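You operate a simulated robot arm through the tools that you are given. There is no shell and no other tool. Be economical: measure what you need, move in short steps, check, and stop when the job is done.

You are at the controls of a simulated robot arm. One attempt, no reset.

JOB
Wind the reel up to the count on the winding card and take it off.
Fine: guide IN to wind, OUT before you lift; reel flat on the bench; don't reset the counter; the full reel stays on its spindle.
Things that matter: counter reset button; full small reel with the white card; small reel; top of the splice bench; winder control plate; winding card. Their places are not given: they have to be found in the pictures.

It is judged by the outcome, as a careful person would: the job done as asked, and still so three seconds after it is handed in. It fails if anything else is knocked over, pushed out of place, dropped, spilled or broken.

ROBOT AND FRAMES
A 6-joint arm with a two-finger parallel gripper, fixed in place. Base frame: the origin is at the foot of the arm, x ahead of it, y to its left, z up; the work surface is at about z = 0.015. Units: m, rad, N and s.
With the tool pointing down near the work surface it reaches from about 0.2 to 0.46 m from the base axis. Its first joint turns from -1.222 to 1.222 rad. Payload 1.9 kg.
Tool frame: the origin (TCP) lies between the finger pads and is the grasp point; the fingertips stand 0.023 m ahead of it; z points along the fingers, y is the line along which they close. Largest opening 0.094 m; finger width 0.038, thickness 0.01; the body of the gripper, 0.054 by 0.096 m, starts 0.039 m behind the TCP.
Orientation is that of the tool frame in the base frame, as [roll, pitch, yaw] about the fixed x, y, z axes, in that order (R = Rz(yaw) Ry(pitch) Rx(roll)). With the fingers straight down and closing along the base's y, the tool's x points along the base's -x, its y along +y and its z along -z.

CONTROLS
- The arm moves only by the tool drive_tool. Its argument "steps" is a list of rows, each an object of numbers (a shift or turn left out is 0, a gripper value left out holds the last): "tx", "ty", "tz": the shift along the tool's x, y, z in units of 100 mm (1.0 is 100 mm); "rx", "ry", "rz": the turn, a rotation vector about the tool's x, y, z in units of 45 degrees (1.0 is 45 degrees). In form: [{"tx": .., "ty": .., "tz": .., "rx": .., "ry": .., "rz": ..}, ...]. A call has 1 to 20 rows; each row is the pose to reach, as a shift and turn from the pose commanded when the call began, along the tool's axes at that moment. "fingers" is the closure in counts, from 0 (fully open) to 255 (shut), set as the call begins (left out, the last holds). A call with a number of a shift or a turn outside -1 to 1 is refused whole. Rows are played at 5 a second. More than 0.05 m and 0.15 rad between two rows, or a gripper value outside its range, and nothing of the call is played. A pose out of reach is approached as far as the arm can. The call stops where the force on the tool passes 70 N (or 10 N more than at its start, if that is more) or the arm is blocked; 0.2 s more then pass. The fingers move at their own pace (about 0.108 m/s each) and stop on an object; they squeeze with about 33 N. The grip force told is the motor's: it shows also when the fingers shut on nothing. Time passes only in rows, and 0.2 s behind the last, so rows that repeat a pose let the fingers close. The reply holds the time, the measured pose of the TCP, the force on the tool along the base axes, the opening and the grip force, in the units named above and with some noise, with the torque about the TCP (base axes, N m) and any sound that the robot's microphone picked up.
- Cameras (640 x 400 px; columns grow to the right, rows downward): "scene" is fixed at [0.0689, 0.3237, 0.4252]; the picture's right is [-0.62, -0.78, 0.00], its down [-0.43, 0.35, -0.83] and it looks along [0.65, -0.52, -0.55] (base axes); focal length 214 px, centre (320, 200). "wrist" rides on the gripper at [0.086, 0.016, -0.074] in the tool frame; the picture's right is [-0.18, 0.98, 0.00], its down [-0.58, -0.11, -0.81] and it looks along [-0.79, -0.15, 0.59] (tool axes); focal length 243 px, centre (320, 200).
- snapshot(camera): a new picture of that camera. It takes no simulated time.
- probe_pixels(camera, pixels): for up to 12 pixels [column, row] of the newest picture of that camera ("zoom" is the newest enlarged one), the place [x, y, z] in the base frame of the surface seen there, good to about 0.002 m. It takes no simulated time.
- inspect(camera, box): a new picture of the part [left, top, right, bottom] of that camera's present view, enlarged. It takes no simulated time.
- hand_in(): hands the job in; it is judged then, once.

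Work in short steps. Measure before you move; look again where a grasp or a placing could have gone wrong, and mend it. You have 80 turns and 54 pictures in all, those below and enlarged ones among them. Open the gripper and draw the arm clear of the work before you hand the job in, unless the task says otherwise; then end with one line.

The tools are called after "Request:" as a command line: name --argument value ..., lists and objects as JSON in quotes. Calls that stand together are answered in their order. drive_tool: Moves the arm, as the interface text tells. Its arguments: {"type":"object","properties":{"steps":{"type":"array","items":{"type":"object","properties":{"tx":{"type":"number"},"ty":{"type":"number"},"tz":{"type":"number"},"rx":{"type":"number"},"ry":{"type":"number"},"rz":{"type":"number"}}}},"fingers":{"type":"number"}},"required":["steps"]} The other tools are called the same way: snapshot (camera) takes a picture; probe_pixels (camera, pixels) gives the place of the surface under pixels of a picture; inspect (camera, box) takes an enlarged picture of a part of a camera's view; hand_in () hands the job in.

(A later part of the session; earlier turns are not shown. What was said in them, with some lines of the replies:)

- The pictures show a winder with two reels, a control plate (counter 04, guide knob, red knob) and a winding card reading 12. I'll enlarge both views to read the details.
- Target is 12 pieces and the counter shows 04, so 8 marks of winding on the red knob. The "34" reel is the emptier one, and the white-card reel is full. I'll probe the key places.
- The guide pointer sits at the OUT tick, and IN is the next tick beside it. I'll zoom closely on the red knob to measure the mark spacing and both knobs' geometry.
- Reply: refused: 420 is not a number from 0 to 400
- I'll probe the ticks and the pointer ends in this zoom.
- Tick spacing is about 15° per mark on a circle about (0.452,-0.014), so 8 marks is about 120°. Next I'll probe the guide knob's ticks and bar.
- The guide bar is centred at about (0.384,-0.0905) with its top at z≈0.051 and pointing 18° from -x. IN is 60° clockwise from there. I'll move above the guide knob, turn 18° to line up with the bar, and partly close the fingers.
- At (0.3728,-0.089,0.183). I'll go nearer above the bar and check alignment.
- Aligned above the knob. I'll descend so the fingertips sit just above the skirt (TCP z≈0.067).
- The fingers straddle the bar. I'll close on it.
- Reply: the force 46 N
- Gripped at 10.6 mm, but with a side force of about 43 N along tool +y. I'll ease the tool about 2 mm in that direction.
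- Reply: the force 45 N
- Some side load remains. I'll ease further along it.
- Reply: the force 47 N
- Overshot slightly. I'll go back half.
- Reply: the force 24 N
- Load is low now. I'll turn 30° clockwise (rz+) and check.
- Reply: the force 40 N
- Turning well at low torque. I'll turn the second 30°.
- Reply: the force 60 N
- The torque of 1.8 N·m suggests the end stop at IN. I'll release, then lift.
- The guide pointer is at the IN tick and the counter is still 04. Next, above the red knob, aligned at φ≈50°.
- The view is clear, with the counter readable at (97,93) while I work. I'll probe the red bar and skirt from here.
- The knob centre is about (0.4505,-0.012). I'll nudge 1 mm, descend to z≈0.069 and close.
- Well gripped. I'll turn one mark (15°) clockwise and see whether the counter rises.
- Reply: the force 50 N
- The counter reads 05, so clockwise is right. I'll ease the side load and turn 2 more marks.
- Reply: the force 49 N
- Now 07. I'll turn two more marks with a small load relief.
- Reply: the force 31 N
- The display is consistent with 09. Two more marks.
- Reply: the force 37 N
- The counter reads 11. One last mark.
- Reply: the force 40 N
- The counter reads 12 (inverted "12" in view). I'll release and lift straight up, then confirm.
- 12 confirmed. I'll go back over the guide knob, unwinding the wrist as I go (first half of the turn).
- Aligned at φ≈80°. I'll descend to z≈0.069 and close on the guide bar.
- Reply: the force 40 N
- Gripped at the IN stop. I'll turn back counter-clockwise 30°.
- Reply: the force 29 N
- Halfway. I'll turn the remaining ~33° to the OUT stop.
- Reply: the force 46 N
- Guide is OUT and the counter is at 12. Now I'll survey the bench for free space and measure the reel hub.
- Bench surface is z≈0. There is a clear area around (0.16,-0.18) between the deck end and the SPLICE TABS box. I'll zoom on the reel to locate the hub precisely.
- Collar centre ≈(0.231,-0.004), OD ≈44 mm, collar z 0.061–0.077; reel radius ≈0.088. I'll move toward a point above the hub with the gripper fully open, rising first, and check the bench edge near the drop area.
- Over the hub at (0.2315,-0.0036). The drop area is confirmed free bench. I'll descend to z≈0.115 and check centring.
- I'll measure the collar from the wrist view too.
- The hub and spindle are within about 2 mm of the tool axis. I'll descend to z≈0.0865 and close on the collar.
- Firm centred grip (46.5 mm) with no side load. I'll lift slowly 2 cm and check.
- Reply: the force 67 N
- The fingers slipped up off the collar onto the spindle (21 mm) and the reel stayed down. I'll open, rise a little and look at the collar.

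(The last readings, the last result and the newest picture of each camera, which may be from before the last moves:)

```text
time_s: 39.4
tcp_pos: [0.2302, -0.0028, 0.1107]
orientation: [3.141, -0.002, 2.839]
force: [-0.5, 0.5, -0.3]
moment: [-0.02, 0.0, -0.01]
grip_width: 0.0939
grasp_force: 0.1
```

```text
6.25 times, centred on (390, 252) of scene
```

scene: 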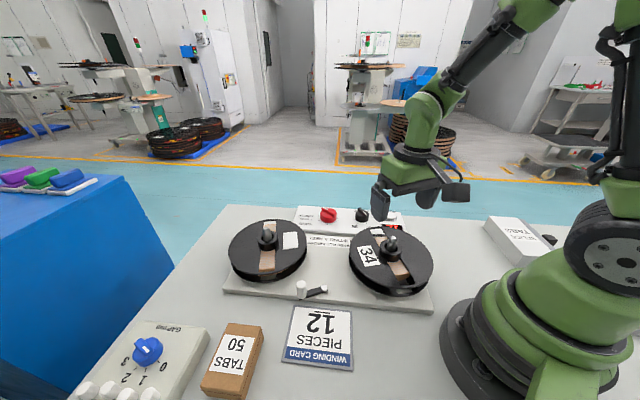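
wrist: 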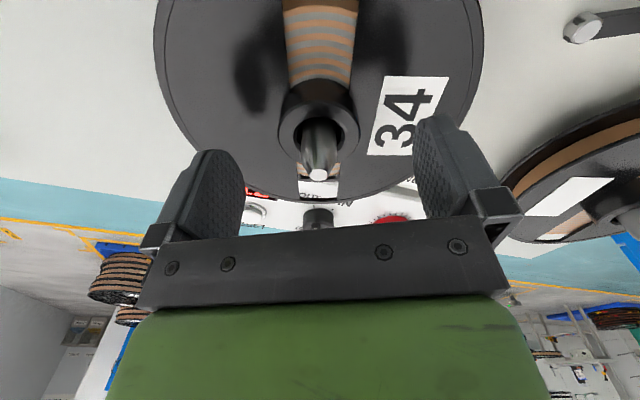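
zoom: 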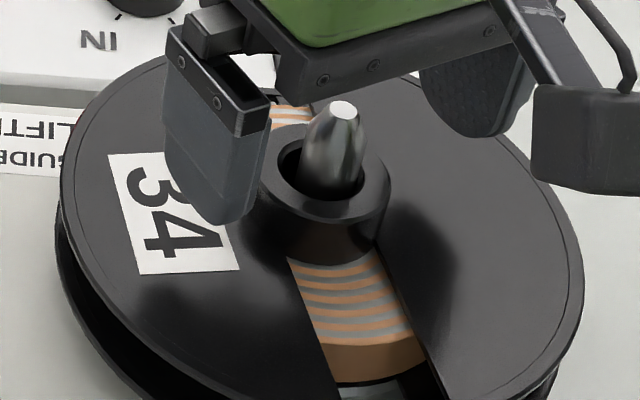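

The collar is straight with a chamfered top. I'll try a deeper grip, with tips nearly on the flange, and lift in tiny steps while reading the force.

Request:
drive_tool --steps '[{"tz": 0.1}, {"tz": 0.2}, {"tz": 0.25}, {"tz": 0.262}, {"tz": 0.262}]'

Request:
drive_tool --steps '[{"tz": 0.0}, {"tz": 0.0}, {"tz": 0.0}, {"tz": 0.0}]' --fingers 255

Request:
drive_tool --steps '[{"tz": -0.01}, {"tz": -0.02}, {"tz": -0.02}]'

```text
time_s: 40.6
tcp_pos: [0.2307, -0.0042, 0.0855]
orientation: [3.14, -0.001, 2.84]
force: [0.2, -0.6, 0.2]
moment: [0.03, 0.01, 0.0]
grip_width: 0.0943
grasp_force: 0.0
```

```text
time_s: 41.6
tcp_pos: [0.2307, -0.0038, 0.0854]
orientation: [-3.14, 0.0, 2.84]
force: [-0.7, -2.2, 0.8]
moment: [-0.17, -0.01, 0.02]
grip_width: 0.0467
grasp_force: 32.3
```

```text
time_s: 42.4
tcp_pos: [0.2295, -0.0031, 0.0877]
orientation: [3.14, 0.003, 2.84]
force: [-0.2, -0.3, -2.0]
moment: [0.02, 0.0, 0.01]
grip_width: 0.0467
grasp_force: 33.0
```

Only 2 N downward and the grip is holding. I'll lift 5 mm more and check whether the reel rises.

Request:
drive_tool --steps '[{"tz": -0.01}, {"tz": -0.02}, {"tz": -0.03}, {"tz": -0.04}, {"tz": -0.05}, {"tz": -0.05}]'

Request:
inspect --camera "scene" --box '[342, 220, 438, 300]'

Request:
probe_pixels --camera "zoom" --pixels '[[150, 200], [480, 200], [350, 330], [200, 250]]'

```text
time_s: 43.8
tcp_pos: [0.2308, -0.0044, 0.0931]
orientation: [-3.141, 0.001, 2.84]
force: [-0.2, -1.0, -1.6]
moment: [0.01, 0.0, -0.02]
grip_width: 0.0466
grasp_force: 33.6
```

```text
5.00 times, centred on (390, 260) of scene
```

zoom: 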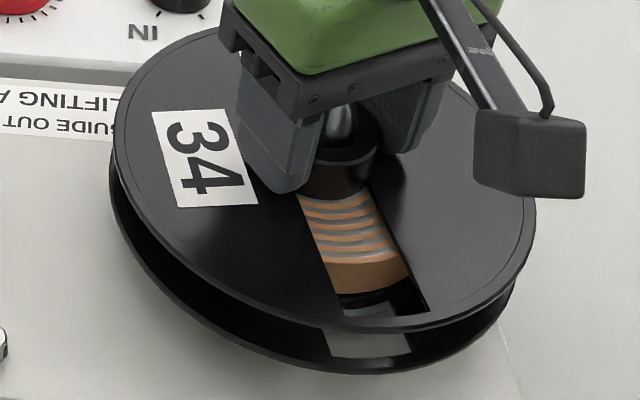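

```text
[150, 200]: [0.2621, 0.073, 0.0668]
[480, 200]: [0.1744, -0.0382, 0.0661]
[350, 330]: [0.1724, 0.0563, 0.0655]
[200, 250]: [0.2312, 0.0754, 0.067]
```

The reel is rising (flange at z 0.0665). I'll continue slowly in small steps.

Request:
drive_tool --steps '[{"tz": -0.015}, {"tz": -0.03}, {"tz": -0.045}, {"tz": -0.06}, {"tz": -0.075}, {"tz": -0.09}, {"tz": -0.1}, {"tz": -0.1}]'

```text
time_s: 45.6
tcp_pos: [0.2297, -0.0044, 0.102]
orientation: [-3.141, 0.001, 2.839]
force: [0.4, 0.8, -1.3]
moment: [-0.03, 0.01, -0.02]
grip_width: 0.0467
grasp_force: 33.3
```

Still held at 46.7 mm. Continuing.

Request:
drive_tool --steps '[{"tz": -0.02}, {"tz": -0.04}, {"tz": -0.06}, {"tz": -0.08}, {"tz": -0.1}, {"tz": -0.12}, {"tz": -0.14}, {"tz": -0.16}, {"tz": -0.18}, {"tz": -0.2}, {"tz": -0.2}]'

Request:
inspect --camera "scene" --box '[326, 190, 454, 310]'

```text
time_s: 48.0
tcp_pos: [0.2305, -0.0044, 0.1235]
orientation: [-3.141, 0.0, 2.839]
force: [-0.3, 0.6, -1.8]
moment: [0.02, 0.01, 0.01]
grip_width: 0.0465
grasp_force: 33.2
```

```text
3.33 times, centred on (390, 250) of scene
```

zoom: 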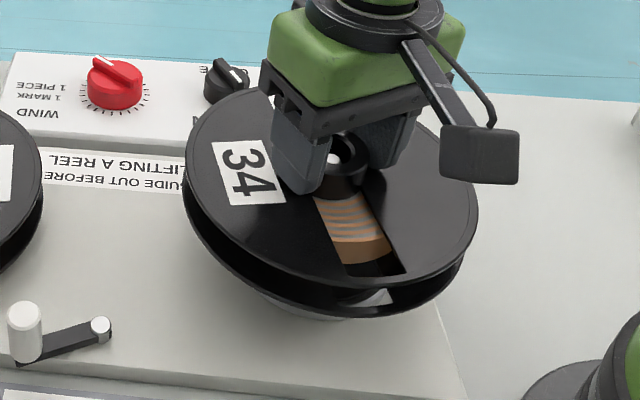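

The reel is coming up level on the spindle. I'll lift another 70 mm to clear it.

Request:
drive_tool --steps '[{"tz": -0.04}, {"tz": -0.08}, {"tz": -0.12}, {"tz": -0.16}, {"tz": -0.2}, {"tz": -0.24}, {"tz": -0.28}, {"tz": -0.32}, {"tz": -0.36}, {"tz": -0.4}, {"tz": -0.45}, {"tz": -0.5}, {"tz": -0.55}, {"tz": -0.6}, {"tz": -0.65}, {"tz": -0.7}, {"tz": -0.7}]'

Request:
snapshot --camera "scene"

Request:
probe_pixels --camera "scene" --pixels '[[360, 230], [430, 225], [400, 240], [390, 255], [390, 262], [390, 280]]'

```text
time_s: 51.6
tcp_pos: [0.2305, -0.0029, 0.1909]
orientation: [3.14, 0.001, 2.839]
force: [-0.3, -0.1, -1.1]
moment: [0.03, 0.0, 0.01]
grip_width: 0.0466
grasp_force: 32.6
```

```text
16 pictures are left
```

scene: 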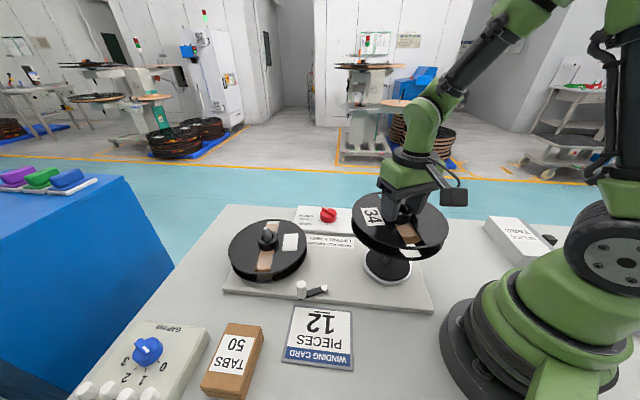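

```text
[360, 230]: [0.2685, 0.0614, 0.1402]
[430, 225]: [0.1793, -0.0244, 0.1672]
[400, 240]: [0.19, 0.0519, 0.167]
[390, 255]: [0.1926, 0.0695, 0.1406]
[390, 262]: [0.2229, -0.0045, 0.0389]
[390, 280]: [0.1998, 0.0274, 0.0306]
```

The reel hangs level, with its bottom at about 0.137 and above the spindle tip (0.108). I'll rise 20 mm more, then carry it toward -y.

Request:
drive_tool --steps '[{"tz": -0.07}, {"tz": -0.14}, {"tz": -0.2}, {"tx": -0.03, "ty": -0.1, "tz": -0.2}, {"tx": -0.06, "ty": -0.2, "tz": -0.2}, {"tx": -0.09, "ty": -0.3, "tz": -0.2}, {"tx": -0.12, "ty": -0.4, "tz": -0.2}, {"tx": -0.15, "ty": -0.5, "tz": -0.2}, {"tx": -0.18, "ty": -0.6, "tz": -0.2}, {"tx": -0.21, "ty": -0.7, "tz": -0.2}, {"tx": -0.25, "ty": -0.8, "tz": -0.2}, {"tx": -0.28, "ty": -0.907, "tz": -0.2}, {"tx": -0.28, "ty": -0.907, "tz": -0.2}]'

Request:
drive_tool --steps '[{"tx": 0.03, "ty": -0.1}, {"tx": 0.06, "ty": -0.2}, {"tx": 0.09, "ty": -0.3}, {"tx": 0.12, "ty": -0.4}, {"tx": 0.15, "ty": -0.5}, {"tx": 0.18, "ty": -0.6}, {"tx": 0.195, "ty": -0.645}, {"tx": 0.195, "ty": -0.645}]'

Request:
drive_tool --steps '[{"tx": 0.03, "ty": -0.1}, {"tx": 0.06, "ty": -0.2}, {"tx": 0.09, "ty": -0.3}, {"tx": 0.12, "ty": -0.4}, {"tx": 0.15, "ty": -0.5}, {"tx": 0.18, "ty": -0.6}, {"tx": 0.195, "ty": -0.645}, {"tx": 0.195, "ty": -0.645}]'

Request:
snapshot --camera "scene"

```text
time_s: 54.4
tcp_pos: [0.23, -0.0985, 0.2133]
orientation: [3.141, 0.0, 2.841]
force: [0.4, -0.1, -0.9]
moment: [0.01, 0.02, 0.0]
grip_width: 0.0466
grasp_force: 33.0
```

```text
time_s: 56.2
tcp_pos: [0.1919, -0.1538, 0.2136]
orientation: [3.142, -0.001, 2.841]
force: [0.2, 0.2, -0.2]
moment: [0.03, 0.01, 0.03]
grip_width: 0.0468
grasp_force: 32.9
```

```text
time_s: 58.0
tcp_pos: [0.1561, -0.2097, 0.2121]
orientation: [-3.14, 0.001, 2.84]
force: [0.0, 0.2, -1.5]
moment: [0.0, -0.02, 0.0]
grip_width: 0.0469
grasp_force: 32.8
```

```text
15 pictures are left
```

scene: 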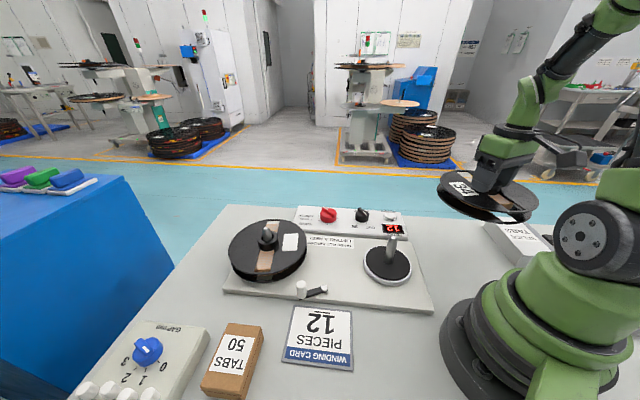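

Carried over. Before lowering I'll check the SPLICE TABS box extents and the reel's hanging height.

Request:
probe_pixels --camera "scene" --pixels '[[515, 262], [510, 252], [500, 240], [525, 260], [530, 245], [490, 230], [440, 197], [470, 207], [470, 215], [460, 230], [430, 250], [420, 240]]'

Request:
inspect --camera "scene" --box '[420, 160, 580, 280]'

```text
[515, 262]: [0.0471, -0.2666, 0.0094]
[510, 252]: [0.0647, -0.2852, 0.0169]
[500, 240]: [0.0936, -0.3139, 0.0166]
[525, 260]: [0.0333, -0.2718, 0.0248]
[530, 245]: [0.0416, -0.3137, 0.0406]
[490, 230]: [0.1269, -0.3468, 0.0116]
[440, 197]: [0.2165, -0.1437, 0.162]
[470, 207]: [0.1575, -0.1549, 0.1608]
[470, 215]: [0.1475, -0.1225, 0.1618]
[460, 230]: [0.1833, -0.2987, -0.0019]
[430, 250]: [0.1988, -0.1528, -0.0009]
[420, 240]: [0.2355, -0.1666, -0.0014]
```

```text
3.33 times, centred on (500, 220) of scene
```

zoom: 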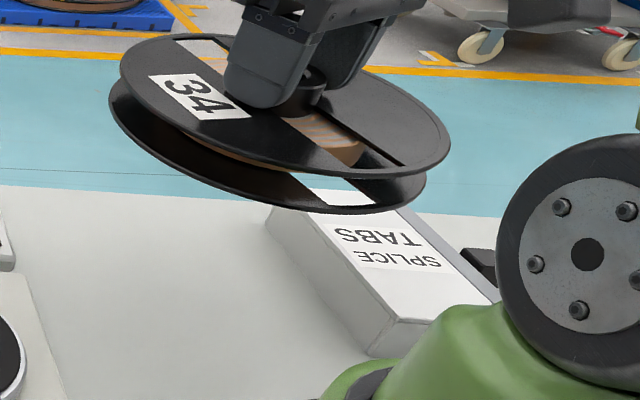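

Clearances: 29 mm to the box, 31 mm to the deck, 39 mm to the bench edge. I'll lower to just above the bench (contact expected at TCP z≈0.053).

Request:
drive_tool --steps '[{"tz": 0.1}, {"tz": 0.2}, {"tz": 0.3}, {"tz": 0.4}, {"tz": 0.5}, {"tz": 0.6}, {"tz": 0.7}, {"tz": 0.8}, {"tz": 0.9}, {"tz": 1.0}, {"tz": 1.0}]'

Request:
drive_tool --steps '[{"tz": 0.1}, {"tz": 0.2}, {"tz": 0.3}, {"tz": 0.4}, {"tz": 0.48}, {"tz": 0.52}, {"tz": 0.54}, {"tz": 0.54}]'

Request:
inspect --camera "scene" --box '[400, 180, 560, 300]'

```text
time_s: 60.4
tcp_pos: [0.1538, -0.2092, 0.1121]
orientation: [3.141, 0.001, 2.84]
force: [0.5, 0.1, -1.1]
moment: [-0.02, 0.01, -0.01]
grip_width: 0.0468
grasp_force: 33.5
```

```text
time_s: 62.2
tcp_pos: [0.1542, -0.2104, 0.0587]
orientation: [-3.14, 0.0, 2.841]
force: [-0.2, -0.3, -1.8]
moment: [0.03, 0.01, 0.0]
grip_width: 0.0466
grasp_force: 33.2
```

```text
3.33 times, centred on (480, 240) of scene
```

zoom: 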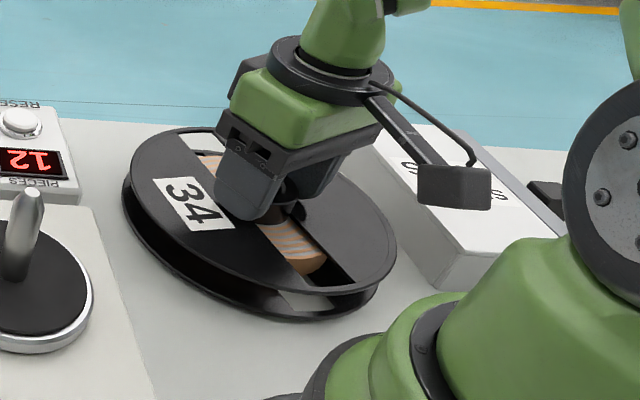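

Just above the bench, clear of everything. I'll lower by 1 mm steps to contact.

Request:
drive_tool --steps '[{"tz": 0.01}, {"tz": 0.02}, {"tz": 0.03}, {"tz": 0.04}, {"tz": 0.04}]'

Request:
drive_tool --steps '[{"tz": 0.005}, {"tz": 0.01}, {"tz": 0.01}]'

```text
time_s: 63.4
tcp_pos: [0.1549, -0.2106, 0.0542]
orientation: [-3.141, 0.002, 2.839]
force: [-0.2, 0.3, -1.7]
moment: [0.0, 0.01, 0.02]
grip_width: 0.0467
grasp_force: 33.1
```

```text
time_s: 64.2
tcp_pos: [0.1558, -0.2098, 0.0535]
orientation: [3.141, -0.001, 2.839]
force: [3.2, 8.1, 27.3]
moment: [0.18, -0.17, -0.17]
grip_width: 0.0467
grasp_force: 33.6
```

Contact made (+27 N). I'll back off 0.5 mm, open and rise straight up.

Request:
drive_tool --steps '[{"tz": -0.007}, {"tz": -0.007}]'

Request:
drive_tool --steps '[{"tz": 0.0}, {"tz": 0.0}, {"tz": 0.0}, {"tz": -0.1}, {"tz": -0.25}, {"tz": -0.5}, {"tz": -0.8}, {"tz": -1.0}, {"tz": -1.0}]' --fingers 0

Request:
snapshot --camera "scene"

```text
time_s: 64.8
tcp_pos: [0.1546, -0.2103, 0.0538]
orientation: [3.14, 0.0, 2.838]
force: [-0.2, 0.1, -1.8]
moment: [0.0, -0.01, -0.01]
grip_width: 0.0466
grasp_force: 33.4
```

```text
time_s: 66.8
tcp_pos: [0.1535, -0.2102, 0.1561]
orientation: [3.141, 0.001, 2.838]
force: [0.0, 0.0, 0.0]
moment: [-0.01, 0.03, -0.01]
grip_width: 0.094
grasp_force: 0.1
```

```text
12 pictures are left
```

scene: 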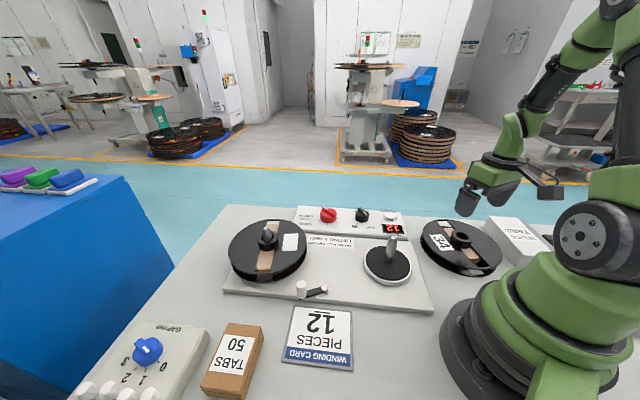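

The reel lies on the bench. I'll raise the arm clear, then check that the reel is flat and the counter reads 12.

Request:
drive_tool --steps '[{"tz": -0.25}, {"tz": -0.5}, {"tx": -0.2, "tz": -0.7}, {"tx": -0.4, "tz": -0.8}, {"tx": -0.4, "tz": -0.8}]'

Request:
inspect --camera "scene" --box '[290, 190, 546, 310]'

Request:
probe_pixels --camera "scene" --pixels '[[428, 228], [480, 233], [490, 258], [450, 262], [440, 262]]'

```text
time_s: 68.0
tcp_pos: [0.1912, -0.2214, 0.2357]
orientation: [3.139, 0.0, 2.84]
force: [0.3, -0.4, 0.4]
moment: [0.02, -0.02, 0.0]
grip_width: 0.0941
grasp_force: 0.1
```

```text
2.50 times, centred on (418, 250) of scene
```

zoom: 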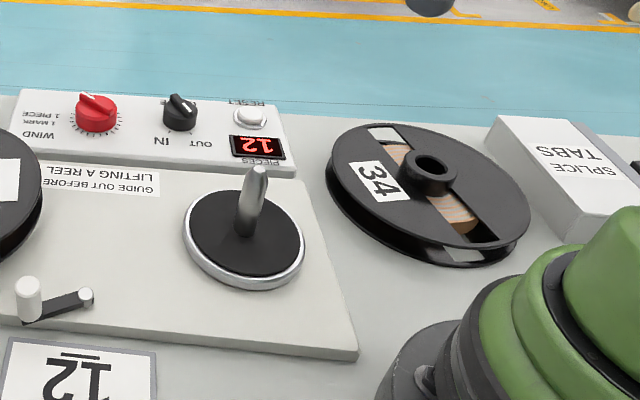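

```text
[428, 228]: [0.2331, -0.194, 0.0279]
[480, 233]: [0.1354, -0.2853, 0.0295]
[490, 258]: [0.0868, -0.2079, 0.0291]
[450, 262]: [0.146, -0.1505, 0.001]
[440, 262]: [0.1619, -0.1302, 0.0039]
```

The reel is flat (flange z 0.028–0.030 all round). The counter reads 12, the guide is OUT, the full reel is still on its spindle and the arm is clear, so I'm handing in.

Request:
hand_in

```text
The job is handed in.
```

The small reel is wound to 12 pieces and lies flat on the bench. The guide is OUT, the counter was not reset, and the full reel is still on its spindle; on the first try at lifting, my grip slipped off the hub, but the reel stayed on its spindle and the second try worked.
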